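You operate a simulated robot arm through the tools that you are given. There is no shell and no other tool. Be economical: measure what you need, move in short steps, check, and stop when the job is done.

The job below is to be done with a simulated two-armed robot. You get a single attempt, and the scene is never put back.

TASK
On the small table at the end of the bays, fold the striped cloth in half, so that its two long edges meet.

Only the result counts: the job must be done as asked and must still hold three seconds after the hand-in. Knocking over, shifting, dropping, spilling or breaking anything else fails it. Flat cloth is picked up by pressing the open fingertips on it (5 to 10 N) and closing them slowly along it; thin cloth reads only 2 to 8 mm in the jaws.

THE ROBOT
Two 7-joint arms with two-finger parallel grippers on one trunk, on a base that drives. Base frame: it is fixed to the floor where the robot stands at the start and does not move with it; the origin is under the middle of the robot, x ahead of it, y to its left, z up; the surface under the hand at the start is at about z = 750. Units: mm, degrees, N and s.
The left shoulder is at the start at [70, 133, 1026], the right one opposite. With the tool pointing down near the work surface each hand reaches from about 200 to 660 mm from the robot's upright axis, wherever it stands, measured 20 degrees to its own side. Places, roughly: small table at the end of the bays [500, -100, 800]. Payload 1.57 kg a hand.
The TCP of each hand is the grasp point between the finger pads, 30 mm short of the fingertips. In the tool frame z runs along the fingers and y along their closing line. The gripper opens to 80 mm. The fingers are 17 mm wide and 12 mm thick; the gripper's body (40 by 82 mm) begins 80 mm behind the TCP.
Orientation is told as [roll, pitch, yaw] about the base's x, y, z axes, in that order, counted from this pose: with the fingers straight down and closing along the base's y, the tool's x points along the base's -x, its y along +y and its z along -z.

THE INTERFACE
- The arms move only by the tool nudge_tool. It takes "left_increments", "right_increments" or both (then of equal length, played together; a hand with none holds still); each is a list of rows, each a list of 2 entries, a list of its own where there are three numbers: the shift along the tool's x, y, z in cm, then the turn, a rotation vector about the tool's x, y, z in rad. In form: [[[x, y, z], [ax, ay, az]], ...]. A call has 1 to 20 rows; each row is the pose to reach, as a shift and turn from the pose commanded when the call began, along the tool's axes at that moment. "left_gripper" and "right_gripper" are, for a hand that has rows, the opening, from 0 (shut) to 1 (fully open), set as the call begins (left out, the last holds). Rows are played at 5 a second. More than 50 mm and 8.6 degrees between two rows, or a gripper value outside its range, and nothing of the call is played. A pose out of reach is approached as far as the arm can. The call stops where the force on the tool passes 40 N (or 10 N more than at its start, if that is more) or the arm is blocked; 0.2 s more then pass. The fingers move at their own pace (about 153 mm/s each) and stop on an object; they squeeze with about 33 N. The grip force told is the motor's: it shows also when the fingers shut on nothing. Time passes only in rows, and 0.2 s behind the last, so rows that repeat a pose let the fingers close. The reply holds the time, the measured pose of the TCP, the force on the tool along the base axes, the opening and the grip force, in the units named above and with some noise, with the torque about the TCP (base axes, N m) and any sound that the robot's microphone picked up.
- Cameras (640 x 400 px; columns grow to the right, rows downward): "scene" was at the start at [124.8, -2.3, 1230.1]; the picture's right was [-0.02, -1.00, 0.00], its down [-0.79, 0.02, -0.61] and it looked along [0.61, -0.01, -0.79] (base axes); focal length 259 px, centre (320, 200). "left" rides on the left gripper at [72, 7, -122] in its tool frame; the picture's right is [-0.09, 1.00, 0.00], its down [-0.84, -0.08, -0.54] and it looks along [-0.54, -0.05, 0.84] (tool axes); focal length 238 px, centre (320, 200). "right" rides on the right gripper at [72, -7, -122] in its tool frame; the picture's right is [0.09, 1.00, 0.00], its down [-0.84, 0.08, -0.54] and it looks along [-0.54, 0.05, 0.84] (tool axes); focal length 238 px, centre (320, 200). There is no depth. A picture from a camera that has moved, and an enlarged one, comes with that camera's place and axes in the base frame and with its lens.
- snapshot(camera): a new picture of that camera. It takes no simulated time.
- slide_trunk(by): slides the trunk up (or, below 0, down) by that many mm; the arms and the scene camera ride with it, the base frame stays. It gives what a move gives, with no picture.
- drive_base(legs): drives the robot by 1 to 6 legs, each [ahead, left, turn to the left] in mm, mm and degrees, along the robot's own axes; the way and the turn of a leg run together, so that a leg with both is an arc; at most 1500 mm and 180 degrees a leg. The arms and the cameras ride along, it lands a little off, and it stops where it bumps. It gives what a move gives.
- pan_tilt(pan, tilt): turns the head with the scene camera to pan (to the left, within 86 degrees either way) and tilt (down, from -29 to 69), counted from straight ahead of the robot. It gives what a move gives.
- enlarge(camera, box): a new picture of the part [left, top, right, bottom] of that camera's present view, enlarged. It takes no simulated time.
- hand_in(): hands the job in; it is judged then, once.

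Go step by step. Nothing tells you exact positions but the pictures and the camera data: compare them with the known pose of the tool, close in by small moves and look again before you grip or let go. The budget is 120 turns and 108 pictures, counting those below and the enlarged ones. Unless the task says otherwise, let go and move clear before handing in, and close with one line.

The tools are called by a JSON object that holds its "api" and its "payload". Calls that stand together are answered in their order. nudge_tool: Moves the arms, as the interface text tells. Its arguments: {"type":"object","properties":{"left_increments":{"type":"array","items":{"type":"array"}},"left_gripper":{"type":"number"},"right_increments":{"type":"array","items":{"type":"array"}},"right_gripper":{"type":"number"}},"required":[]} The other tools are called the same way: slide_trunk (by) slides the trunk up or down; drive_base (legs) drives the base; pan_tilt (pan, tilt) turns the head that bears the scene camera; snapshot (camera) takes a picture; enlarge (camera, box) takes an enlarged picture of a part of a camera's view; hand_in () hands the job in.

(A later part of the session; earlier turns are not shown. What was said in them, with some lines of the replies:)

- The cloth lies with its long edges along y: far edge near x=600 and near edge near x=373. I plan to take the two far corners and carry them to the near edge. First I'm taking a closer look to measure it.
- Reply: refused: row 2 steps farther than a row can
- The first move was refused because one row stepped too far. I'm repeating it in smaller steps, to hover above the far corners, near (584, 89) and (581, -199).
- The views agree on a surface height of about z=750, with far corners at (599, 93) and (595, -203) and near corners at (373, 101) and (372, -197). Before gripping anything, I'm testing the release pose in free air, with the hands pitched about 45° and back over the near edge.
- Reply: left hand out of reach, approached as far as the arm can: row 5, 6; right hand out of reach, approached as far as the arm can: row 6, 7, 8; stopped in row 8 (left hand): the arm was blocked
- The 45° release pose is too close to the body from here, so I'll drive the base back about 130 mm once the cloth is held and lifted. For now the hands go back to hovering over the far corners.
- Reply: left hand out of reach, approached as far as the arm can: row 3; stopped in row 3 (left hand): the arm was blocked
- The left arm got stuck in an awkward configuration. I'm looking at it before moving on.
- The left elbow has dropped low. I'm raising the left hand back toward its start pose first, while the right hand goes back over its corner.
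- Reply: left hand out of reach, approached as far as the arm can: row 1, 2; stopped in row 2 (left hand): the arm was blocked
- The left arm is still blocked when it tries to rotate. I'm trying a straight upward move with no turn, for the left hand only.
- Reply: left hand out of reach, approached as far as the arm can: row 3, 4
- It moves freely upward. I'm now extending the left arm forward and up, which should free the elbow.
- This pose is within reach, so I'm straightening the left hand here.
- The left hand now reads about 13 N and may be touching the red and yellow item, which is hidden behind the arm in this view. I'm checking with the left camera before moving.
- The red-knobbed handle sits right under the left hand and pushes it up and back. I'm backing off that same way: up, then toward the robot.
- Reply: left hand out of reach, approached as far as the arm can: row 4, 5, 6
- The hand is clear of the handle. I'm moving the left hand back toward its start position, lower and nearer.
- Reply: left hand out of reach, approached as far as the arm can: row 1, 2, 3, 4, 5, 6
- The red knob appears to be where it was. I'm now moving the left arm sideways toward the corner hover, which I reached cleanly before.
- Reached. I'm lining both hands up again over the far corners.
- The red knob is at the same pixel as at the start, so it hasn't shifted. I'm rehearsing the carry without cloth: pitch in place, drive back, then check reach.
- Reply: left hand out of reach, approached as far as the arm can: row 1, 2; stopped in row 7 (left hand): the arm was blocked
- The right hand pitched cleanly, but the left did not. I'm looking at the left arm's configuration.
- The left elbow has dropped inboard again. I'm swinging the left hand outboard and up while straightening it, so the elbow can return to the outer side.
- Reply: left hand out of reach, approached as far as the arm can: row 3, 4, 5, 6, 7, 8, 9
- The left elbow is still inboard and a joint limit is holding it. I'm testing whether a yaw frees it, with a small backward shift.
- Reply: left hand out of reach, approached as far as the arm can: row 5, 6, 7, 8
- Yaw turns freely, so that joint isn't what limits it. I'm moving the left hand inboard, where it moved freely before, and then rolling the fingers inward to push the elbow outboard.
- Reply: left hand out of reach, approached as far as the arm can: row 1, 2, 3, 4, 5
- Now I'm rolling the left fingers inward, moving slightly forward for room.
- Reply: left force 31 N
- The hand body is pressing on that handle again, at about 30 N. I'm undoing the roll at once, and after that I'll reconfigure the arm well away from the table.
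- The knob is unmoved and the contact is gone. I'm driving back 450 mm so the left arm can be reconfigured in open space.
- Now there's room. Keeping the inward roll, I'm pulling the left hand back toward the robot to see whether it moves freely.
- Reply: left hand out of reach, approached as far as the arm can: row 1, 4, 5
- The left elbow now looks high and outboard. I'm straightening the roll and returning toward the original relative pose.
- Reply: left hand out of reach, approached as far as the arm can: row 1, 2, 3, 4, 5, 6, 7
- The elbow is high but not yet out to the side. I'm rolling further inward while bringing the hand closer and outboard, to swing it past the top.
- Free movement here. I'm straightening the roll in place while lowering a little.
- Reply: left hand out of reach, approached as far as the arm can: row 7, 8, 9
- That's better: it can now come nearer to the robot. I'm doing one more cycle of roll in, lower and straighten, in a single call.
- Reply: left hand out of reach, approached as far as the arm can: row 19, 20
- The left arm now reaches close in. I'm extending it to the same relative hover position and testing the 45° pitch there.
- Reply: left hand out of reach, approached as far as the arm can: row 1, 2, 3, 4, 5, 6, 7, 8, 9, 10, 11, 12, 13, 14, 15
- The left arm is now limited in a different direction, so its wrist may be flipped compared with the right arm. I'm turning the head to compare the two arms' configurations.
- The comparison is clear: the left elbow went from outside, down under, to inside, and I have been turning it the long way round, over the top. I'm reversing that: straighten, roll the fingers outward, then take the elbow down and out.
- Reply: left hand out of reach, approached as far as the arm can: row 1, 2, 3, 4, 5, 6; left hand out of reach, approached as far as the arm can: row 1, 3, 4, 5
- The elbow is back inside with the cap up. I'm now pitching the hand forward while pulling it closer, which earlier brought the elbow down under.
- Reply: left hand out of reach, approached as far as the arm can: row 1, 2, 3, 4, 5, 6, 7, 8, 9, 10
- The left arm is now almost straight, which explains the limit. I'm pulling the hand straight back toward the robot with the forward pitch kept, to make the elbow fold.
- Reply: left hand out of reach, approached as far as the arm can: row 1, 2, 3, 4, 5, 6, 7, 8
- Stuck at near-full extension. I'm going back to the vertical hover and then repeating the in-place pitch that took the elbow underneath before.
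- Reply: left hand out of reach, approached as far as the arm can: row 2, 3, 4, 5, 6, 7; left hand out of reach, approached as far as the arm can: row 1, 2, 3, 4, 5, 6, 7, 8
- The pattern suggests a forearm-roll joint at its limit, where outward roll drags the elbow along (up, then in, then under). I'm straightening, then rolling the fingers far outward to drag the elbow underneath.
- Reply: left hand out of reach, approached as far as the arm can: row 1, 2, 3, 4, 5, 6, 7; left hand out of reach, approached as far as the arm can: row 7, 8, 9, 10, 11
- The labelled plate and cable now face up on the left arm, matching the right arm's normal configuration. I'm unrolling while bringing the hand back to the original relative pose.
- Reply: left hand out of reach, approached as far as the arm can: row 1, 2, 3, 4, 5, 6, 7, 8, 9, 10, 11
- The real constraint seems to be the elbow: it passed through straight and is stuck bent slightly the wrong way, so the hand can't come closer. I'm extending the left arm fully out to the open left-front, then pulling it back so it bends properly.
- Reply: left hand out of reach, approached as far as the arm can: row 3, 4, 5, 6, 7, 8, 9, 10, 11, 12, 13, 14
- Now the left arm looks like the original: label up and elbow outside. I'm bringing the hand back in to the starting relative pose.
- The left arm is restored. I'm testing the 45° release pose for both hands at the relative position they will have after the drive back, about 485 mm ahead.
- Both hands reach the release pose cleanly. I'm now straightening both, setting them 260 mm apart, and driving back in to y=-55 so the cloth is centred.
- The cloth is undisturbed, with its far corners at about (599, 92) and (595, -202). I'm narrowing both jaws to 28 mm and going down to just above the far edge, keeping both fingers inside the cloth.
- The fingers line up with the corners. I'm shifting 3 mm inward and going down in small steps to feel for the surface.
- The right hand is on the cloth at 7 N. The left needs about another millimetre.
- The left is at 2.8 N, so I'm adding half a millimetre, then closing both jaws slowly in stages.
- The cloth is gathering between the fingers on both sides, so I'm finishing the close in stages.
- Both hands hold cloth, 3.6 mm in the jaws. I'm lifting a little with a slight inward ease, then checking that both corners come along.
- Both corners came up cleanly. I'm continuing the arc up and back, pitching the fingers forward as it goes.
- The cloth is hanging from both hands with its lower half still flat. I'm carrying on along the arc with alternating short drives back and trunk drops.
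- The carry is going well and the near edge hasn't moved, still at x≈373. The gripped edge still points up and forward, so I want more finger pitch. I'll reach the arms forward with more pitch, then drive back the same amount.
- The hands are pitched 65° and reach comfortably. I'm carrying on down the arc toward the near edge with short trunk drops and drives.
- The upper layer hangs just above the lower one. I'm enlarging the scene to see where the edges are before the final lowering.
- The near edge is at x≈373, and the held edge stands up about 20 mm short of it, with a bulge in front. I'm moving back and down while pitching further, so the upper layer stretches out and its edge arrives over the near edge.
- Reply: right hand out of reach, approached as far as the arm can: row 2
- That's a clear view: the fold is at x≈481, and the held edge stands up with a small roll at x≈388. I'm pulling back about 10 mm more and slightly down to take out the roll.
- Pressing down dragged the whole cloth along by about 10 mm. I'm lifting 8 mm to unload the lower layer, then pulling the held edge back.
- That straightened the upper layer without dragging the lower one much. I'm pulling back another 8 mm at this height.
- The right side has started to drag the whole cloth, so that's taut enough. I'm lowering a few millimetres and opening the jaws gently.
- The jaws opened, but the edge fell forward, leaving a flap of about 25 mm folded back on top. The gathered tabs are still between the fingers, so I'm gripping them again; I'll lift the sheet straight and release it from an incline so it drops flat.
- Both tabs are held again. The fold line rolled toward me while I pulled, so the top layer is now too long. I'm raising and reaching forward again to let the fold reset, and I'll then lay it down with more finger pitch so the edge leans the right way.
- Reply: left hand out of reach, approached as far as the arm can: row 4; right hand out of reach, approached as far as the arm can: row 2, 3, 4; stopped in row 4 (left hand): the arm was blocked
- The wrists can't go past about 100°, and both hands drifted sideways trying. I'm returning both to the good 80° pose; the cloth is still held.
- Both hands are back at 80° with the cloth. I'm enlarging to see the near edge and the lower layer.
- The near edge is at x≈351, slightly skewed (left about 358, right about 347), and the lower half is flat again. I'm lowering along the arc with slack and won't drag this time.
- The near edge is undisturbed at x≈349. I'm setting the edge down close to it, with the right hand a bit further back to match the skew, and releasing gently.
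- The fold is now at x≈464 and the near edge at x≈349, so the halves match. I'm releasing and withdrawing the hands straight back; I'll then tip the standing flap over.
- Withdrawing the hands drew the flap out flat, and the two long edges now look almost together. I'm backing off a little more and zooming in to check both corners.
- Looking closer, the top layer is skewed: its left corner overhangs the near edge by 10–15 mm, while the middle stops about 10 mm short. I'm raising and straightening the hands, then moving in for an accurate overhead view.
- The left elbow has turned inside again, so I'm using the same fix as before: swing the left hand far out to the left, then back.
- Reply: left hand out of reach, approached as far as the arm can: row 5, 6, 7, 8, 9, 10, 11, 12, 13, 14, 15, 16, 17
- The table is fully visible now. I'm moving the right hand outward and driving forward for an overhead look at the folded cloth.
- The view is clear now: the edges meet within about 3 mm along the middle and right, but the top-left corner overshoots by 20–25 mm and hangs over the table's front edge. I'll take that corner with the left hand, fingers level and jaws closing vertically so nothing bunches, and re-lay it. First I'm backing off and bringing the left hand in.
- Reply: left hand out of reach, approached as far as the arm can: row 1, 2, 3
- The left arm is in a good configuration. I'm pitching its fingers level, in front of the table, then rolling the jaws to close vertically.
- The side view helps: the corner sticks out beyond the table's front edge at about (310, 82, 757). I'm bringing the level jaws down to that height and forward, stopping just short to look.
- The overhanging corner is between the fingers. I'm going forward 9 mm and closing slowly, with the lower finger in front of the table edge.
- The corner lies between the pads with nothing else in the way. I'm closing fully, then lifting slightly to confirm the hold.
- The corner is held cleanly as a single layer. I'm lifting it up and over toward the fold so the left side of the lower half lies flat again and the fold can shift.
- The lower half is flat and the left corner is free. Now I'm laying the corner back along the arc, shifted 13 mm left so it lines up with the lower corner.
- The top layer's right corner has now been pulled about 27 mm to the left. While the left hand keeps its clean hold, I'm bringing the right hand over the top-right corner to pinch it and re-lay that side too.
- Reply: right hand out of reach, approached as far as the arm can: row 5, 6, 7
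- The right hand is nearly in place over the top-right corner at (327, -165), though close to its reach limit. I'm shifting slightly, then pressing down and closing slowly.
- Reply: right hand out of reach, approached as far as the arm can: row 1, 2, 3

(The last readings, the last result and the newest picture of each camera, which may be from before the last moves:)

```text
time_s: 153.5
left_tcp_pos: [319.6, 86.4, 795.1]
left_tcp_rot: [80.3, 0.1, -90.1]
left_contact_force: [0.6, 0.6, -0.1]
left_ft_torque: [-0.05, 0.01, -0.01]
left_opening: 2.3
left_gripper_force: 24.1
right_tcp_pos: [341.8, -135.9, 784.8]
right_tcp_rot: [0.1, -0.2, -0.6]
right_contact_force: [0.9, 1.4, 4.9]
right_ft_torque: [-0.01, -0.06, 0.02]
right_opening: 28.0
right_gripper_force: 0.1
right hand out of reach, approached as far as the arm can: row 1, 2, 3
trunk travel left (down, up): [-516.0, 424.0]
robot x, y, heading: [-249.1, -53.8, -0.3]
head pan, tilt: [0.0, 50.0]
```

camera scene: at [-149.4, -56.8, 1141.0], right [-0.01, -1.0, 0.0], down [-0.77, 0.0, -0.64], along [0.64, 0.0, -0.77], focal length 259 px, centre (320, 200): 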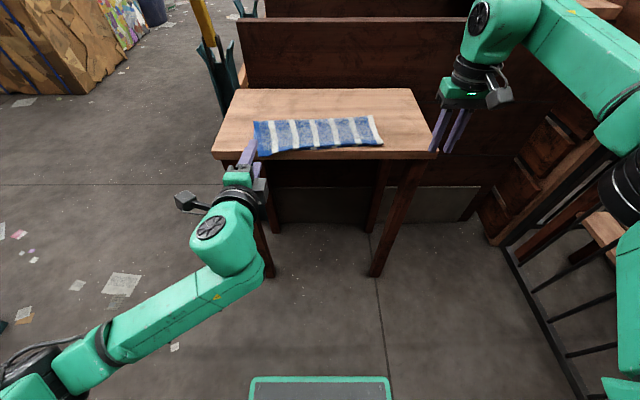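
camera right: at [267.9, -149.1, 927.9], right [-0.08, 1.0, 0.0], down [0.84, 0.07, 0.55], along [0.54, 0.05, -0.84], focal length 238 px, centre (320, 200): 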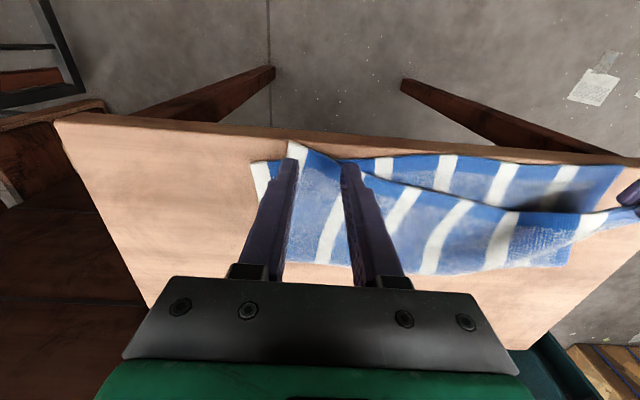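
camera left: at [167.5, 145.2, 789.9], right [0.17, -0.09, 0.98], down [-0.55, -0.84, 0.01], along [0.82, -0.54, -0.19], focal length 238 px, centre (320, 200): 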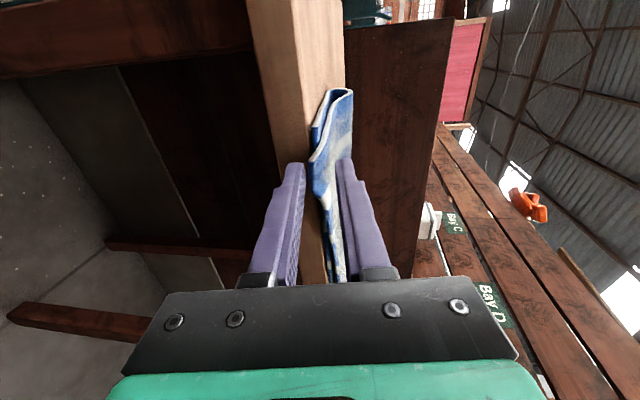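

Contact is at 5 N. I'm closing in stages at this light pressure so that mostly the top layer gathers.

{"api": "nudge_tool", "payload": {"right_increments": [[[0, 0, 0], [0, 0, 0]], [[0, 0, 0], [0, 0, 0]]], "right_gripper": 0.26}}

{"api": "nudge_tool", "payload": {"right_increments": [[[0, 0, 0], [0, 0, 0]], [[0, 0, 0], [0, 0, 0]]], "right_gripper": 0.17}}

{"api": "nudge_tool", "payload": {"right_increments": [[[0, 0, 0], [0, 0, 0]], [[0, 0, 0], [0, 0, 0]]], "right_gripper": 0.08}}

{"api": "nudge_tool", "payload": {"right_increments": [[[0, 0, 0], [0, 0, 0]], [[0, 0, 0], [0, 0, 0]], [[0, 0, 0], [0, 0, 0]]], "right_gripper": 0}}

{"api": "nudge_tool", "payload": {"right_increments": [[[0, 0, -0.8], [0, 0, 0]], [[0, 0, -1.6], [0, 0, 0]], [[0, 0, -2.4], [0, 0, 0]], [[0, 0, -2.4], [0, 0, 0]]]}}

{"api": "snapshot", "payload": {"camera": "right"}}

```text
time_s: 154.1
left_tcp_pos: [318.3, 86.9, 795.6]
left_tcp_rot: [80.2, 0.1, -90.1]
left_contact_force: [0.3, -0.3, 0.4]
left_ft_torque: [0.0, 0.0, 0.0]
left_opening: 2.7
left_gripper_force: 23.6
right_tcp_pos: [341.8, -136.9, 786.2]
right_tcp_rot: [0.2, -0.1, -0.6]
right_contact_force: [1.0, -0.3, 5.0]
right_ft_torque: [0.02, -0.02, 0.02]
right_opening: 20.1
right_gripper_force: 0.0
trunk travel left (down, up): [-516.0, 424.0]
robot x, y, heading: [-250.8, -56.7, -0.2]
head pan, tilt: [0.0, 50.0]
```

```text
time_s: 154.7
left_tcp_pos: [321.0, 86.4, 796.0]
left_tcp_rot: [80.1, 0.0, -90.1]
left_contact_force: [0.1, 0.2, -0.7]
left_ft_torque: [-0.03, -0.05, 0.0]
left_opening: 2.5
left_gripper_force: 24.7
right_tcp_pos: [339.7, -136.4, 785.1]
right_tcp_rot: [0.2, 0.0, -0.6]
right_contact_force: [0.1, -0.6, 5.3]
right_ft_torque: [-0.06, -0.04, -0.02]
right_opening: 13.6
right_gripper_force: 0.0
trunk travel left (down, up): [-516.0, 424.0]
robot x, y, heading: [-252.2, -53.0, -0.3]
head pan, tilt: [0.0, 50.0]
```

```text
time_s: 155.3
left_tcp_pos: [319.3, 86.3, 796.0]
left_tcp_rot: [80.3, 0.1, -90.1]
left_contact_force: [-0.2, -0.3, -0.2]
left_ft_torque: [-0.01, 0.03, 0.01]
left_opening: 2.5
left_gripper_force: 24.3
right_tcp_pos: [340.2, -135.9, 785.8]
right_tcp_rot: [0.2, -0.3, -0.6]
right_contact_force: [0.3, 0.0, 5.4]
right_ft_torque: [-0.03, -0.05, 0.0]
right_opening: 10.1
right_gripper_force: 2.0
trunk travel left (down, up): [-516.0, 424.0]
robot x, y, heading: [-252.4, -56.6, -0.4]
head pan, tilt: [0.0, 50.0]
```

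```text
time_s: 156.1
left_tcp_pos: [320.1, 87.0, 796.0]
left_tcp_rot: [80.2, 0.0, -90.1]
left_contact_force: [0.1, -0.4, -0.2]
left_ft_torque: [-0.02, -0.01, 0.04]
left_opening: 2.6
left_gripper_force: 24.2
right_tcp_pos: [341.1, -136.1, 786.1]
right_tcp_rot: [0.3, -0.1, -0.7]
right_contact_force: [0.2, -0.3, 6.6]
right_ft_torque: [0.0, -0.11, 0.03]
right_opening: 5.8
right_gripper_force: 25.9
trunk travel left (down, up): [-516.0, 424.0]
robot x, y, heading: [-251.4, -52.7, -0.1]
head pan, tilt: [0.0, 50.0]
```

```text
time_s: 157.1
left_tcp_pos: [319.5, 86.7, 795.8]
left_tcp_rot: [80.2, 0.1, -90.1]
left_contact_force: [0.1, 1.0, -0.5]
left_ft_torque: [0.0, -0.01, -0.03]
left_opening: 2.3
left_gripper_force: 24.5
right_tcp_pos: [338.2, -137.4, 808.5]
right_tcp_rot: [0.2, -0.1, -0.6]
right_contact_force: [0.4, -0.1, 0.3]
right_ft_torque: [0.01, 0.03, 0.03]
right_opening: 6.0
right_gripper_force: 25.7
right hand out of reach, approached as far as the arm can: row 3
trunk travel left (down, up): [-516.0, 424.0]
robot x, y, heading: [-252.4, -54.0, -0.3]
head pan, tilt: [0.0, 50.0]
```

```text
16 pictures are left
camera right: at [267.0, -144.4, 931.4], right [-0.08, 1.0, 0.0], down [0.84, 0.07, 0.54], along [0.54, 0.05, -0.84], focal length 238 px, centre (320, 200)
```

right: 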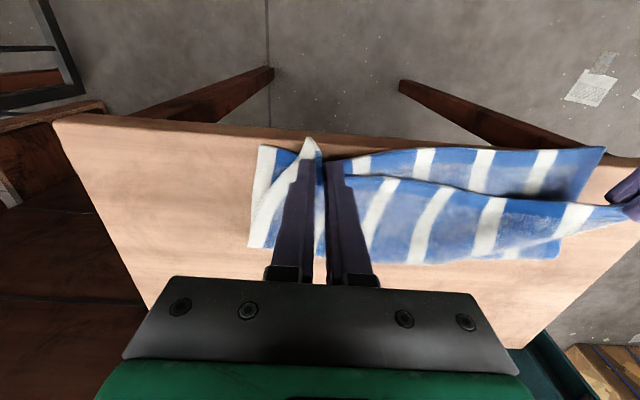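

The right jaws took both layers, reading 6 mm. I can use that: I'm shifting this side 25 mm toward me so only the top corner overhangs the table edge, then letting go there, so I can take it cleanly as I did on the left.

{"api": "nudge_tool", "payload": {"right_increments": [[[0.8, 0, 0], [0, 0, 0]], [[1.6, 0, 0], [0, 0, 0]], [[2.4, 0, 0], [0, 0, 0]], [[2.4, 0, 1], [0, 0, 0]], [[2.4, 0, 1.9], [0, 0, 0]], [[2.4, 0, 1.9], [0, 0, 0]]]}}

{"api": "nudge_tool", "payload": {"right_increments": [[[0, 0, 0], [0, 0, 0]], [[0, 0, 0], [0, 0, 0]], [[0, 0, -2], [0, 0, 0]], [[0, 0, -5], [0, 0, 0]], [[1, -2, -8], [0, 0, 0]], [[2, -5, -9], [0, 0, 0]], [[3, -9, -9], [0, 0, 0]], [[3, -9, -9], [0, 0, 0]]], "right_gripper": 0.4}}

{"api": "enlarge", "payload": {"camera": "scene", "box": [210, 90, 410, 215]}}

```text
time_s: 158.5
left_tcp_pos: [320.3, 85.5, 794.4]
left_tcp_rot: [80.2, 0.1, -90.1]
left_contact_force: [0.1, 0.7, -0.6]
left_ft_torque: [-0.01, 0.01, 0.0]
left_opening: 2.6
left_gripper_force: 23.9
right_tcp_pos: [316.9, -136.0, 790.4]
right_tcp_rot: [0.1, 0.0, -0.6]
right_contact_force: [-0.3, 0.9, 0.2]
right_ft_torque: [0.01, -0.02, 0.03]
right_opening: 5.5
right_gripper_force: 25.5
trunk travel left (down, up): [-516.0, 424.0]
robot x, y, heading: [-255.7, -55.0, -0.2]
head pan, tilt: [0.0, 50.0]
```

```text
time_s: 160.3
left_tcp_pos: [320.5, 86.4, 795.2]
left_tcp_rot: [80.2, 0.2, -90.1]
left_contact_force: [-0.3, -0.6, -0.2]
left_ft_torque: [0.02, -0.01, -0.01]
left_opening: 2.4
left_gripper_force: 23.5
right_tcp_pos: [287.3, -225.2, 879.4]
right_tcp_rot: [0.1, 0.1, -0.6]
right_contact_force: [0.2, -0.2, -0.7]
right_ft_torque: [0.0, -0.02, -0.02]
right_opening: 31.9
right_gripper_force: 0.0
trunk travel left (down, up): [-516.0, 424.0]
robot x, y, heading: [-251.3, -52.0, -0.5]
head pan, tilt: [0.0, 50.0]
```

```text
3.20 times, centred on (310, 152) of scene
camera zoom: at [-124.1, -55.8, 1149.0], right [0.0, -1.0, 0.0], down [-0.77, 0.0, -0.64], along [0.64, 0.0, -0.77], focal length 829 px, centre (352, 352)
```

zoom: 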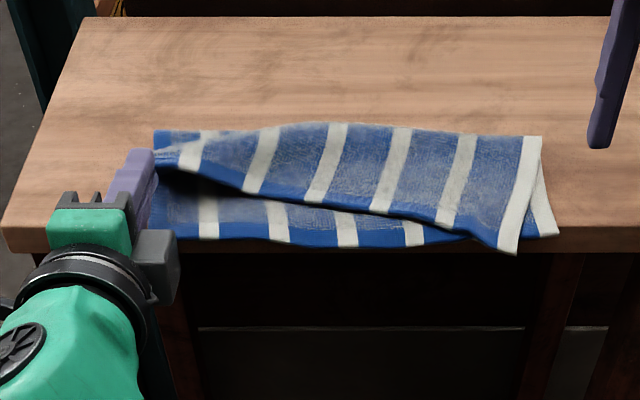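

The top-right corner now overhangs the table edge, near (300, -169). I'm pitching the right hand level and rolling its jaws vertical, up high in front of the table.

{"api": "nudge_tool", "payload": {"right_increments": [[[0.3, 0.5, 0], [0, -0.13, 0]], [[0.6, 1, 0], [0, -0.26, 0]], [[0.9, 1.5, 0], [0, -0.39, 0]], [[1.2, 2, 0], [0, -0.52, 0]], [[1.5, 2.5, 0], [0, -0.65, 0]], [[1.8, 3, 0], [0, -0.78, 0]], [[2.1, 3.5, 0], [0, -0.91, 0]], [[2.4, 4, 0], [0, -1.04, 0]], [[2.7, 4.5, 0], [0, -1.17, 0]], [[2.7, 5, 0], [0, -1.3, 0]], [[2.7, 5.5, 0], [0, -1.4, 0]], [[2.7, 5.5, 0], [0, -1.4, 0]]], "right_gripper": 0.5}}

{"api": "nudge_tool", "payload": {"right_increments": [[[0, 0, 0], [0, 0, -0.14]], [[0, 0, 0], [0, 0, -0.28]], [[0, 0, 0], [0, 0, -0.42]], [[0, 0, 0], [0, 0, -0.56]], [[0, 0, 0], [0, 0, -0.7]], [[0, 0, 0], [0, 0, -0.84]], [[0, 0, 0], [0, 0, -0.98]], [[0, 0, 0], [0, 0, -1.12]], [[0, 0, 0], [0, 0, -1.26]], [[0, 0, 0], [0, 0, -1.4]], [[0, 0, 0], [0, 0, -1.54]], [[0, 0, 0], [0, 0, -1.57]], [[0, 0, 0], [0, 0, -1.57]]]}}

{"api": "snapshot", "payload": {"camera": "right"}}

```text
time_s: 162.9
left_tcp_pos: [320.2, 86.1, 795.7]
left_tcp_rot: [80.2, 0.2, -90.1]
left_contact_force: [-0.2, 0.1, -0.4]
left_ft_torque: [0.01, 0.03, -0.03]
left_opening: 2.7
left_gripper_force: 23.7
right_tcp_pos: [259.1, -170.2, 880.5]
right_tcp_rot: [0.9, -80.4, -1.6]
right_contact_force: [0.2, -0.5, -0.3]
right_ft_torque: [0.0, 0.0, 0.01]
right_opening: 40.0
right_gripper_force: 0.0
trunk travel left (down, up): [-516.0, 424.0]
robot x, y, heading: [-250.1, -56.1, -0.4]
head pan, tilt: [0.0, 50.0]
```

```text
time_s: 165.7
left_tcp_pos: [319.2, 85.1, 794.7]
left_tcp_rot: [80.2, 0.1, -90.1]
left_contact_force: [-0.2, 0.7, 0.1]
left_ft_torque: [-0.03, 0.01, 0.0]
left_opening: 2.5
left_gripper_force: 23.7
right_tcp_pos: [259.7, -170.8, 880.6]
right_tcp_rot: [-80.3, 0.0, 89.5]
right_contact_force: [-0.1, -0.5, 0.6]
right_ft_torque: [0.03, -0.04, 0.04]
right_opening: 40.2
right_gripper_force: 0.1
trunk travel left (down, up): [-516.0, 424.0]
robot x, y, heading: [-253.1, -55.0, -0.3]
head pan, tilt: [0.0, 50.0]
```

```text
14 pictures are left
camera right: at [140.8, -241.9, 908.3], right [-0.17, -0.09, -0.98], down [-0.54, 0.84, 0.02], along [0.83, 0.53, -0.19], focal length 238 px, centre (320, 200)
```

right: 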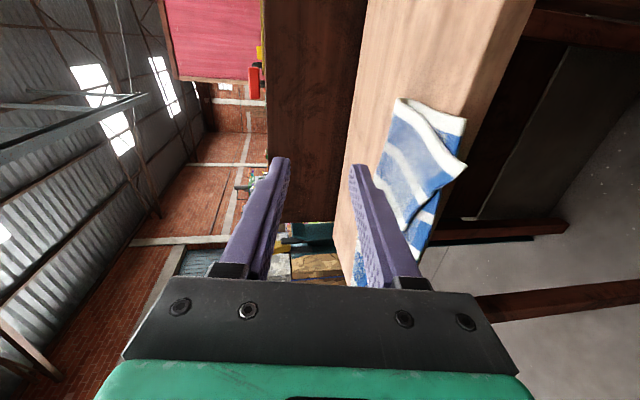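

The right hand is set, and the overhanging corner is at about (302, -171, 750). I'm lowering in front of the table, then moving forward around the corner.

{"api": "nudge_tool", "payload": {"right_increments": [[[-0.3, 3, 0], [0, 0, 0]], [[-0.6, 6, 0], [0, 0, 0]], [[-0.9, 9, 0.5], [0, 0, 0]], [[-1.1, 12.2, 1.1], [0, 0, 0]], [[-1.1, 12.1, 1.9], [0, 0, 0]], [[-1.1, 12.1, 1.9], [0, 0, 0]]]}}

{"api": "snapshot", "payload": {"camera": "right"}}

```text
time_s: 167.1
left_tcp_pos: [319.3, 86.7, 794.5]
left_tcp_rot: [80.2, 0.2, -90.1]
left_contact_force: [0.0, 0.5, 0.6]
left_ft_torque: [-0.03, -0.01, 0.0]
left_opening: 2.2
left_gripper_force: 23.9
right_tcp_pos: [257.8, -159.5, 759.0]
right_tcp_rot: [-80.3, -0.2, 89.4]
right_contact_force: [-1.0, 0.6, -0.6]
right_ft_torque: [0.0, 0.01, -0.01]
right_opening: 40.0
right_gripper_force: 0.2
trunk travel left (down, up): [-516.0, 424.0]
robot x, y, heading: [-250.6, -54.3, -0.3]
head pan, tilt: [0.0, 50.0]
```

```text
13 pictures are left
camera right: at [138.6, -231.2, 786.7], right [-0.17, -0.09, -0.98], down [-0.54, 0.84, 0.02], along [0.83, 0.53, -0.19], focal length 238 px, centre (320, 200)
```

right: 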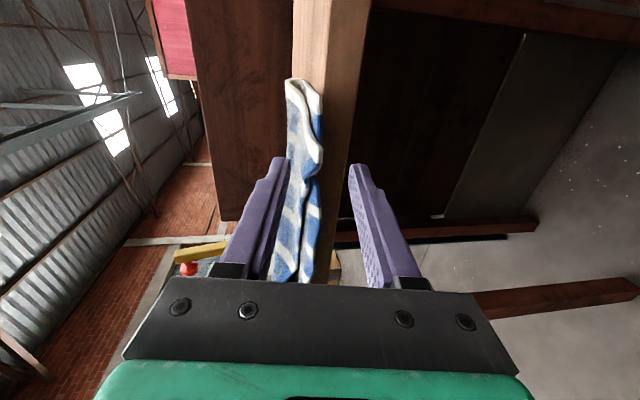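

The corner sits between the pads. I'm going forward 25 mm and closing slowly.

{"api": "nudge_tool", "payload": {"right_increments": [[[0, -0.2, 1.3], [0, 0, 0]], [[0, -0.45, 2.5], [0, 0, 0]], [[0, -0.45, 2.5], [0, 0, 0]]]}}

{"api": "nudge_tool", "payload": {"right_increments": [[[0, 0, 0], [0, 0, 0]], [[0, 0, 0], [0, 0, 0]]], "right_gripper": 0.2}}

{"api": "nudge_tool", "payload": {"right_increments": [[[0, 0, 0], [0, 0, 0]], [[0, 0, 0], [0, 0, 0]], [[0, 0, 0], [0, 0, 0]]], "right_gripper": 0}}

{"api": "nudge_tool", "payload": {"right_increments": [[[0, -0.8, 0], [0, 0, 0]], [[0, -1.6, 0], [0, 0, 0]], [[0, -2.4, 0.4], [0, 0, 0]], [[0, -2.4, 0.4], [0, 0, 0]]]}}

{"api": "enlarge", "payload": {"camera": "scene", "box": [210, 90, 410, 215]}}

```text
time_s: 167.9
left_tcp_pos: [319.9, 85.5, 795.5]
left_tcp_rot: [80.1, 0.1, -90.2]
left_contact_force: [0.8, -0.3, 0.3]
left_ft_torque: [0.02, 0.0, -0.02]
left_opening: 2.5
left_gripper_force: 23.6
right_tcp_pos: [282.7, -160.0, 758.0]
right_tcp_rot: [-80.3, -0.2, 89.4]
right_contact_force: [0.4, 0.4, 0.2]
right_ft_torque: [0.03, 0.02, -0.01]
right_opening: 40.0
right_gripper_force: 0.2
trunk travel left (down, up): [-516.0, 424.0]
robot x, y, heading: [-251.3, -55.0, -0.0]
head pan, tilt: [0.0, 50.0]
```

```text
time_s: 168.5
left_tcp_pos: [320.1, 85.7, 795.4]
left_tcp_rot: [80.1, 0.1, -90.0]
left_contact_force: [0.6, 0.3, 0.1]
left_ft_torque: [0.01, 0.02, -0.01]
left_opening: 2.7
left_gripper_force: 23.8
right_tcp_pos: [283.0, -159.7, 758.0]
right_tcp_rot: [-80.4, -0.1, 89.4]
right_contact_force: [-0.4, -0.1, 0.2]
right_ft_torque: [-0.05, -0.03, 0.03]
right_opening: 15.9
right_gripper_force: 0.2
trunk travel left (down, up): [-516.0, 424.0]
robot x, y, heading: [-250.3, -55.9, -0.3]
head pan, tilt: [0.0, 50.0]
```

```text
time_s: 169.3
left_tcp_pos: [320.1, 86.9, 795.4]
left_tcp_rot: [80.3, 0.0, -90.1]
left_contact_force: [-0.6, 0.6, 0.4]
left_ft_torque: [0.03, 0.01, 0.03]
left_opening: 2.5
left_gripper_force: 24.1
right_tcp_pos: [282.0, -159.9, 757.8]
right_tcp_rot: [-80.3, -0.2, 89.3]
right_contact_force: [0.0, -0.2, -0.2]
right_ft_torque: [0.0, 0.04, -0.02]
right_opening: 3.1
right_gripper_force: 23.9
trunk travel left (down, up): [-516.0, 424.0]
robot x, y, heading: [-243.3, -55.7, -0.3]
head pan, tilt: [0.0, 50.0]
```

```text
time_s: 170.3
left_tcp_pos: [320.3, 85.9, 795.4]
left_tcp_rot: [80.2, 0.1, -90.1]
left_contact_force: [0.2, 0.2, -0.4]
left_ft_torque: [-0.03, -0.01, 0.04]
left_opening: 2.7
left_gripper_force: 23.9
right_tcp_pos: [290.5, -160.0, 781.7]
right_tcp_rot: [-80.3, -0.2, 89.3]
right_contact_force: [-0.1, -0.5, 0.3]
right_ft_torque: [-0.02, 0.0, -0.03]
right_opening: 3.1
right_gripper_force: 24.4
trunk travel left (down, up): [-516.0, 424.0]
robot x, y, heading: [-250.7, -54.5, -0.2]
head pan, tilt: [0.0, 50.0]
```

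```text
3.20 times, centred on (310, 152) of scene
camera zoom: at [-124.3, -56.8, 1149.0], right [0.0, -1.0, 0.0], down [-0.77, 0.0, -0.64], along [0.64, 0.0, -0.77], focal length 829 px, centre (352, 352)
```

zoom: 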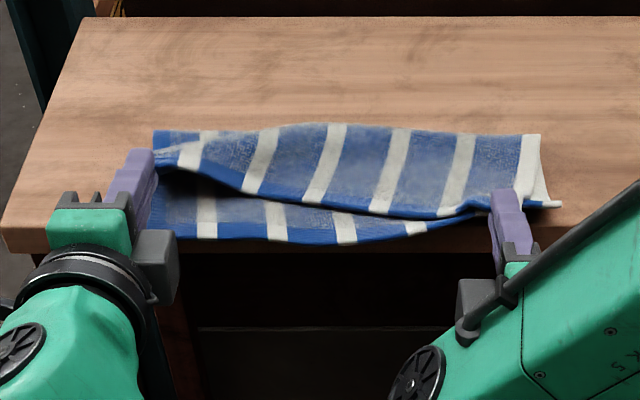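

The lower corner rose too, so the right jaws caught a bit of both layers. I'm setting it back, opening, withdrawing 6 mm and regripping just the overhanging top layer.

{"api": "nudge_tool", "payload": {"right_increments": [[[0, 0.8, 0], [0, 0, 0]], [[0, 1.6, -0.2], [0, 0, 0]], [[0, 2.4, -0.4], [0, 0, 0]], [[0, 2.4, -0.4], [0, 0, 0]]]}}

{"api": "nudge_tool", "payload": {"right_increments": [[[0, 0, 0], [0, 0, 0]], [[0, 0.1, -0.6], [0, 0, 0]], [[0, 0.1, -0.6], [0, 0, 0]]], "right_gripper": 0.4}}

{"api": "snapshot", "payload": {"camera": "right"}}

```text
time_s: 171.3
left_tcp_pos: [320.9, 86.2, 795.9]
left_tcp_rot: [80.2, 0.1, -90.1]
left_contact_force: [-0.3, 0.1, -1.0]
left_ft_torque: [0.01, 0.0, 0.01]
left_opening: 2.3
left_gripper_force: 23.9
right_tcp_pos: [283.9, -159.7, 758.1]
right_tcp_rot: [-80.3, -0.2, 89.4]
right_contact_force: [0.3, 0.2, -0.6]
right_ft_torque: [0.01, 0.01, 0.01]
right_opening: 3.3
right_gripper_force: 24.1
trunk travel left (down, up): [-516.0, 424.0]
robot x, y, heading: [-254.9, -55.9, -0.4]
head pan, tilt: [0.0, 50.0]
```

```text
time_s: 172.1
left_tcp_pos: [320.1, 87.4, 796.6]
left_tcp_rot: [80.2, 0.1, -90.0]
left_contact_force: [0.6, -0.5, 0.4]
left_ft_torque: [-0.01, 0.02, 0.01]
left_opening: 2.4
left_gripper_force: 24.6
right_tcp_pos: [276.8, -159.4, 757.9]
right_tcp_rot: [-80.2, -0.2, 89.5]
right_contact_force: [-0.9, 0.1, 0.1]
right_ft_torque: [0.04, -0.03, 0.01]
right_opening: 32.0
right_gripper_force: 0.1
trunk travel left (down, up): [-516.0, 424.0]
robot x, y, heading: [-251.0, -55.7, -0.5]
head pan, tilt: [0.0, 50.0]
```

```text
11 pictures are left
camera right: at [158.0, -230.8, 785.6], right [-0.17, -0.09, -0.98], down [-0.54, 0.84, 0.02], along [0.83, 0.53, -0.19], focal length 238 px, centre (320, 200)
```

right: 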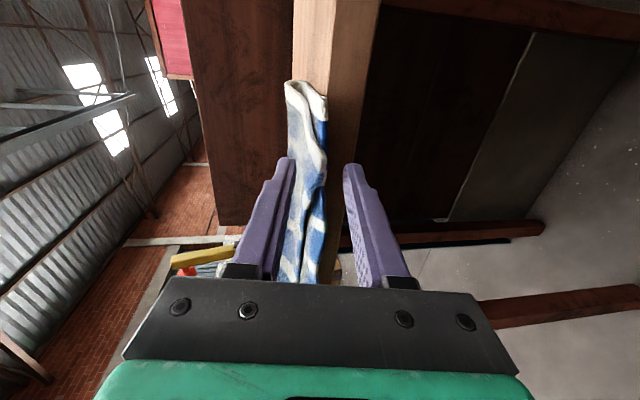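

The top layer's corner is still between the tips, with the lower layer further in. I'm closing here and lifting to check.

{"api": "nudge_tool", "payload": {"right_increments": [[[0, 0, 0], [0, 0, 0]], [[0, 0, 0], [0, 0, 0]]], "right_gripper": 0.2}}

{"api": "nudge_tool", "payload": {"right_increments": [[[0, 0, 0], [0, 0, 0]], [[0, 0, 0], [0, 0, 0]], [[0, 0, 0], [0, 0, 0]]], "right_gripper": 0}}

{"api": "nudge_tool", "payload": {"right_increments": [[[0, -0.8, 0], [0, 0, 0]], [[0, -1.6, 0.2], [0, 0, 0]], [[0, -2.4, 0.6], [0, 0, 0]], [[0, -3.4, 1.2], [0, 0, 0]], [[0, -3.4, 1.2], [0, 0, 0]]]}}

{"api": "enlarge", "payload": {"camera": "scene", "box": [210, 90, 410, 215]}}

```text
time_s: 172.7
left_tcp_pos: [319.9, 86.7, 795.3]
left_tcp_rot: [80.2, 0.1, -90.1]
left_contact_force: [-0.3, -0.3, -0.7]
left_ft_torque: [0.0, 0.0, 0.02]
left_opening: 2.4
left_gripper_force: 24.0
right_tcp_pos: [277.9, -158.3, 757.9]
right_tcp_rot: [-80.3, -0.2, 89.3]
right_contact_force: [-0.3, 0.4, -0.4]
right_ft_torque: [0.01, -0.05, 0.0]
right_opening: 15.9
right_gripper_force: 0.0
trunk travel left (down, up): [-516.0, 424.0]
robot x, y, heading: [-249.5, -58.5, -0.3]
head pan, tilt: [0.0, 50.0]
```

```text
time_s: 173.5
left_tcp_pos: [318.5, 85.7, 795.6]
left_tcp_rot: [80.2, 0.1, -90.0]
left_contact_force: [-0.3, 0.4, 0.5]
left_ft_torque: [-0.02, -0.01, -0.03]
left_opening: 2.4
left_gripper_force: 23.9
right_tcp_pos: [277.9, -159.2, 758.1]
right_tcp_rot: [-80.3, -0.3, 89.4]
right_contact_force: [0.0, -0.4, 0.4]
right_ft_torque: [0.02, 0.03, 0.03]
right_opening: 2.6
right_gripper_force: 24.0
trunk travel left (down, up): [-516.0, 424.0]
robot x, y, heading: [-249.9, -53.6, -0.3]
head pan, tilt: [0.0, 50.0]
```

```text
time_s: 174.7
left_tcp_pos: [320.4, 86.8, 794.6]
left_tcp_rot: [80.1, 0.1, -90.1]
left_contact_force: [-1.4, -1.0, -1.0]
left_ft_torque: [0.02, -0.02, -0.04]
left_opening: 2.6
left_gripper_force: 24.1
right_tcp_pos: [295.2, -159.4, 789.7]
right_tcp_rot: [-80.1, -0.2, 89.5]
right_contact_force: [0.8, -0.7, 0.6]
right_ft_torque: [0.01, 0.01, -0.01]
right_opening: 2.7
right_gripper_force: 23.8
trunk travel left (down, up): [-516.0, 424.0]
robot x, y, heading: [-254.4, -53.7, -0.2]
head pan, tilt: [0.0, 50.0]
```

```text
3.20 times, centred on (310, 152) of scene
camera zoom: at [-124.3, -56.8, 1149.0], right [0.0, -1.0, 0.0], down [-0.77, 0.0, -0.64], along [0.64, 0.0, -0.77], focal length 829 px, centre (352, 352)
```

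zoom: 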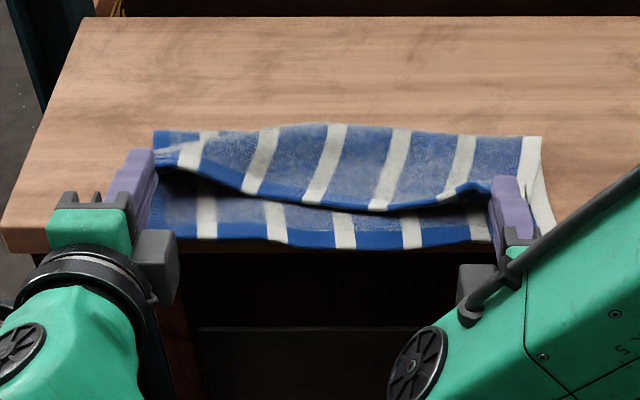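

Now both hands hold only the top layer cleanly, and the lower half lies flat along the table's front edge. I'm spreading the right corner back out to the right, then bringing both edges down to just above the lower edge.

{"api": "nudge_tool", "payload": {"left_increments": [[[0, 0.1, 0], [0, 0, 0]], [[-0.1, 0.2, 0], [0, 0, 0]], [[-0.2, 0.3, 0], [0, 0, 0]], [[-0.2, 0.5, 0], [0, 0, 0]], [[-0.2, 0.5, 0], [0, 0, 0]]], "right_increments": [[[0.7, -0.4, 0.6], [0, 0, 0]], [[1.4, -0.8, 1.2], [0, 0, 0]], [[2.1, -1.2, 1.8], [0, 0, 0]], [[2.7, -1.4, 2.3], [0, 0, 0]], [[2.7, -1.4, 2.3], [0, 0, 0]]]}}

{"api": "nudge_tool", "payload": {"left_increments": [[[0, -0.6, -0.4], [0, 0, 0]], [[0, -1.2, -0.8], [0, 0, 0]], [[0, -1.8, -1.3], [0, 0, 0]], [[0, -2.4, -1.7], [0, 0, 0]], [[0, -3, -2.2], [0, 0, 0]], [[0, -3, -2.2], [0, 0, 0]]], "right_increments": [[[0, 0.6, -0.5], [0, 0, 0]], [[0, 1.2, -1], [0, 0, 0]], [[0, 1.8, -1.6], [0, 0, 0]], [[0, 2.4, -2.1], [0, 0, 0]], [[0, 3.1, -2.7], [0, 0, 0]], [[0, 3.1, -2.7], [0, 0, 0]]]}}

{"api": "enlarge", "payload": {"camera": "scene", "box": [210, 90, 410, 215]}}

```text
time_s: 175.9
left_tcp_pos: [320.5, 83.9, 800.3]
left_tcp_rot: [80.2, 0.1, -90.1]
left_contact_force: [0.1, -0.7, 0.1]
left_ft_torque: [-0.01, -0.01, 0.0]
left_opening: 2.6
left_gripper_force: 23.9
right_tcp_pos: [320.2, -187.0, 801.0]
right_tcp_rot: [-80.2, -0.2, 89.4]
right_contact_force: [-0.6, 0.9, 0.0]
right_ft_torque: [0.01, 0.04, 0.01]
right_opening: 2.5
right_gripper_force: 23.9
trunk travel left (down, up): [-516.0, 424.0]
robot x, y, heading: [-250.5, -57.8, -0.3]
head pan, tilt: [0.0, 50.0]
```

```text
time_s: 177.3
left_tcp_pos: [295.4, 84.0, 774.7]
left_tcp_rot: [80.2, 0.1, -90.1]
left_contact_force: [0.9, 0.8, -0.6]
left_ft_torque: [0.01, -0.01, -0.01]
left_opening: 2.6
left_gripper_force: 23.8
right_tcp_pos: [287.8, -182.1, 776.8]
right_tcp_rot: [-80.0, -0.1, 89.3]
right_contact_force: [-0.4, -0.3, 1.1]
right_ft_torque: [0.01, 0.0, 0.0]
right_opening: 2.5
right_gripper_force: 24.0
right hand out of reach, approached as far as the arm can: row 4, 5, 6
trunk travel left (down, up): [-516.0, 424.0]
robot x, y, heading: [-253.6, -55.1, -0.4]
head pan, tilt: [0.0, 50.0]
```

```text
3.20 times, centred on (310, 152) of scene
camera zoom: at [-124.2, -56.9, 1149.0], right [0.0, -1.0, 0.0], down [-0.77, 0.0, -0.64], along [0.64, 0.0, -0.77], focal length 829 px, centre (352, 352)
```

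zoom: 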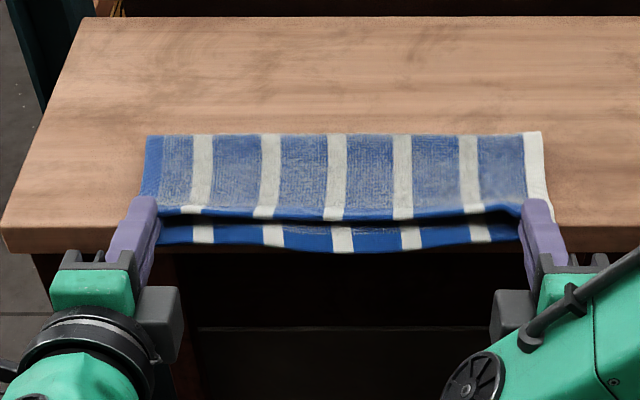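

The top layer is now straight and parallel to the lower edge, about 9 mm further in and 18 mm up. I'm bringing both hands back 9 mm, 4 mm right and down with the base and trunk.

{"api": "drive_base", "payload": {"legs": [[-9, -4, 0]]}}

{"api": "slide_trunk", "payload": {"by": -15}}

{"api": "enlarge", "payload": {"camera": "scene", "box": [210, 90, 410, 215]}}

```text
time_s: 178.0
left_tcp_pos: [286.1, 80.8, 774.4]
left_tcp_rot: [80.2, 0.1, -90.0]
left_contact_force: [-0.2, -0.1, -0.2]
left_ft_torque: [-0.01, 0.03, -0.01]
left_opening: 2.5
left_gripper_force: 24.5
right_tcp_pos: [281.0, -186.6, 775.8]
right_tcp_rot: [-80.1, -0.2, 89.1]
right_contact_force: [0.3, -0.1, -0.8]
right_ft_torque: [-0.04, 0.03, -0.02]
right_opening: 2.4
right_gripper_force: 24.3
trunk travel left (down, up): [-516.0, 424.0]
robot x, y, heading: [-261.4, -60.2, -0.5]
head pan, tilt: [0.0, 50.0]
```

```text
time_s: 178.7
left_tcp_pos: [284.0, 79.6, 759.8]
left_tcp_rot: [80.2, 0.2, -90.1]
left_contact_force: [-1.0, 0.8, 1.6]
left_ft_torque: [0.04, 0.01, -0.01]
left_opening: 2.6
left_gripper_force: 23.9
right_tcp_pos: [279.5, -186.0, 761.0]
right_tcp_rot: [-80.1, -0.1, 89.2]
right_contact_force: [0.5, 1.0, -0.2]
right_ft_torque: [0.03, 0.04, 0.02]
right_opening: 2.5
right_gripper_force: 24.0
trunk travel left (down, up): [-501.0, 439.0]
robot x, y, heading: [-261.5, -61.5, -0.3]
head pan, tilt: [0.0, 50.0]
```

```text
3.20 times, centred on (310, 152) of scene
camera zoom: at [-133.6, -60.7, 1134.0], right [0.0, -1.0, 0.0], down [-0.77, 0.0, -0.64], along [0.64, 0.0, -0.77], focal length 829 px, centre (352, 352)
```

zoom: 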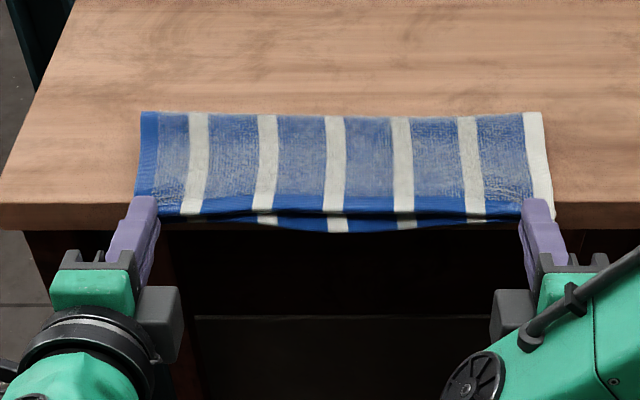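

The edges are nearly together, with the lower one showing 5–10 mm in the middle. I'm moving back 4 mm more, then opening the jaws around the edge and withdrawing straight back.

{"api": "drive_base", "payload": {"legs": [[-4, 0, 0]]}}

{"api": "nudge_tool", "payload": {"left_increments": [[[0, 0, 0], [0, 0, 0]], [[0, 0, 0], [0, 0, 0]], [[0, 0, 0], [0, 0, 0]], [[0, 0, 0], [0, 0, 0]]], "right_increments": [[[0, 0, 0], [0, 0, 0]], [[0, 0, 0], [0, 0, 0]], [[0, 0, 0], [0, 0, 0]], [[0, 0, 0], [0, 0, 0]]], "left_gripper": 0.35, "right_gripper": 0.35}}

{"api": "drive_base", "payload": {"legs": [[-60, 0, 0]]}}

{"api": "enlarge", "payload": {"camera": "scene", "box": [210, 70, 410, 195]}}

```text
time_s: 179.4
left_tcp_pos: [281.3, 80.2, 758.3]
left_tcp_rot: [80.2, 0.1, -90.0]
left_contact_force: [1.0, -0.1, -0.1]
left_ft_torque: [-0.04, 0.01, -0.02]
left_opening: 2.4
left_gripper_force: 24.0
right_tcp_pos: [274.9, -186.3, 760.7]
right_tcp_rot: [-80.2, -0.1, 89.3]
right_contact_force: [-0.5, -0.5, -0.9]
right_ft_torque: [-0.01, 0.04, 0.0]
right_opening: 2.5
right_gripper_force: 24.0
trunk travel left (down, up): [-501.0, 439.0]
robot x, y, heading: [-266.9, -63.8, -0.3]
head pan, tilt: [0.0, 50.0]
```

```text
time_s: 180.4
left_tcp_pos: [281.4, 80.4, 758.7]
left_tcp_rot: [80.2, 0.2, -90.2]
left_contact_force: [-0.2, 0.1, 0.1]
left_ft_torque: [-0.03, -0.01, -0.03]
left_opening: 27.9
left_gripper_force: 0.0
right_tcp_pos: [274.5, -186.6, 760.8]
right_tcp_rot: [-80.0, -0.2, 89.2]
right_contact_force: [0.6, 0.1, 0.4]
right_ft_torque: [0.0, 0.01, 0.0]
right_opening: 28.0
right_gripper_force: 0.1
trunk travel left (down, up): [-501.0, 439.0]
robot x, y, heading: [-261.6, -57.2, -0.5]
head pan, tilt: [0.0, 50.0]
```

```text
time_s: 181.3
left_tcp_pos: [222.1, 80.3, 760.4]
left_tcp_rot: [80.2, 0.0, -90.2]
left_contact_force: [-0.4, 0.1, -0.1]
left_ft_torque: [0.01, -0.01, -0.02]
left_opening: 28.0
left_gripper_force: 0.1
right_tcp_pos: [214.2, -186.0, 760.5]
right_tcp_rot: [-80.1, -0.1, 89.1]
right_contact_force: [-0.4, -0.5, 0.0]
right_ft_torque: [0.02, 0.01, 0.01]
right_opening: 28.2
right_gripper_force: 0.1
trunk travel left (down, up): [-501.0, 439.0]
robot x, y, heading: [-321.5, -56.7, -0.4]
head pan, tilt: [0.0, 50.0]
```

```text
3.20 times, centred on (310, 132) of scene
camera zoom: at [-197.3, -60.5, 1134.2], right [-0.01, -1.0, 0.0], down [-0.77, 0.0, -0.64], along [0.64, 0.0, -0.77], focal length 829 px, centre (352, 416)
```

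zoom: 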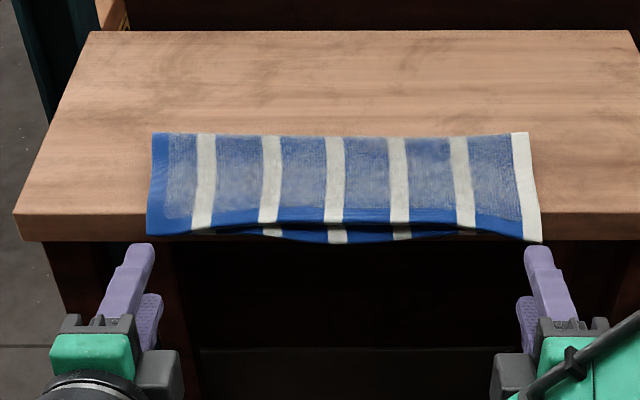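

The two long edges lie together now, within a few millimetres along their whole length. I'm backing well clear and taking one last check.

{"api": "drive_base", "payload": {"legs": [[-120, 0, 0]]}}

{"api": "enlarge", "payload": {"camera": "scene", "box": [220, 50, 400, 162]}}

{"api": "snapshot", "payload": {"camera": "scene"}}

```text
time_s: 182.6
left_tcp_pos: [103.5, 80.9, 759.8]
left_tcp_rot: [80.1, 0.1, -90.0]
left_contact_force: [0.2, -0.1, 0.5]
left_ft_torque: [-0.03, -0.02, -0.01]
left_opening: 28.0
left_gripper_force: 0.0
right_tcp_pos: [96.0, -184.4, 761.6]
right_tcp_rot: [-80.1, -0.1, 89.2]
right_contact_force: [-0.2, 0.7, 0.3]
right_ft_torque: [0.0, 0.01, 0.0]
right_opening: 28.0
right_gripper_force: 0.1
trunk travel left (down, up): [-501.0, 439.0]
robot x, y, heading: [-443.5, -57.4, -0.4]
head pan, tilt: [0.0, 50.0]
```

```text
3.56 times, centred on (310, 106) of scene
camera zoom: at [-317.3, -59.8, 1134.2], right [0.0, -1.0, 0.0], down [-0.77, 0.0, -0.64], along [0.64, 0.0, -0.77], focal length 921 px, centre (356, 534)
```

zoom: 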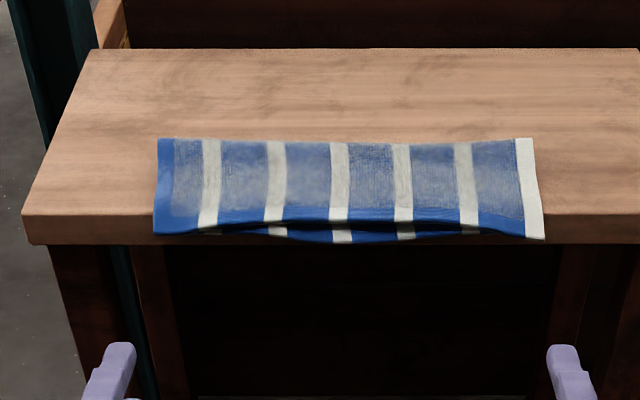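

```text
5 pictures are left
camera scene: at [-317.3, -59.8, 1134.2], right [0.0, -1.0, 0.0], down [-0.77, 0.0, -0.64], along [0.64, 0.0, -0.77], focal length 259 px, centre (320, 200)
```

scene: 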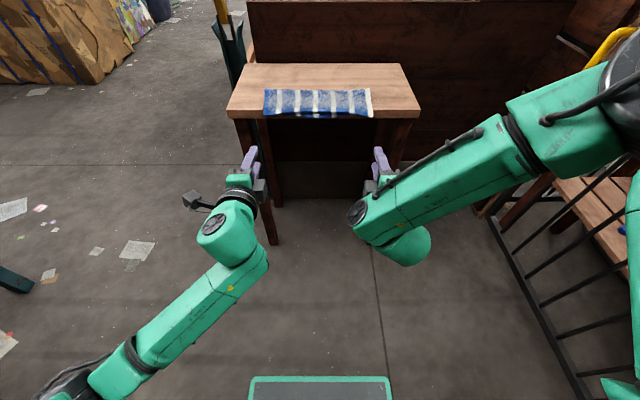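

The cloth is folded in half on the table with its long edges meeting, both hands are clear, and nothing else looks moved. I'm handing in.

{"api": "hand_in", "payload": {}}

```text
The job is handed in.
```

I folded the striped cloth in half and handed it in: its two long edges meet to within about 10 mm. It ended up closer to the robot than it started, with those edges hanging about 1 cm over the table's front edge. The left hand bumped the red-knobbed handle behind the table twice, at up to about 30 N; pictures afterwards showed it in the same place.
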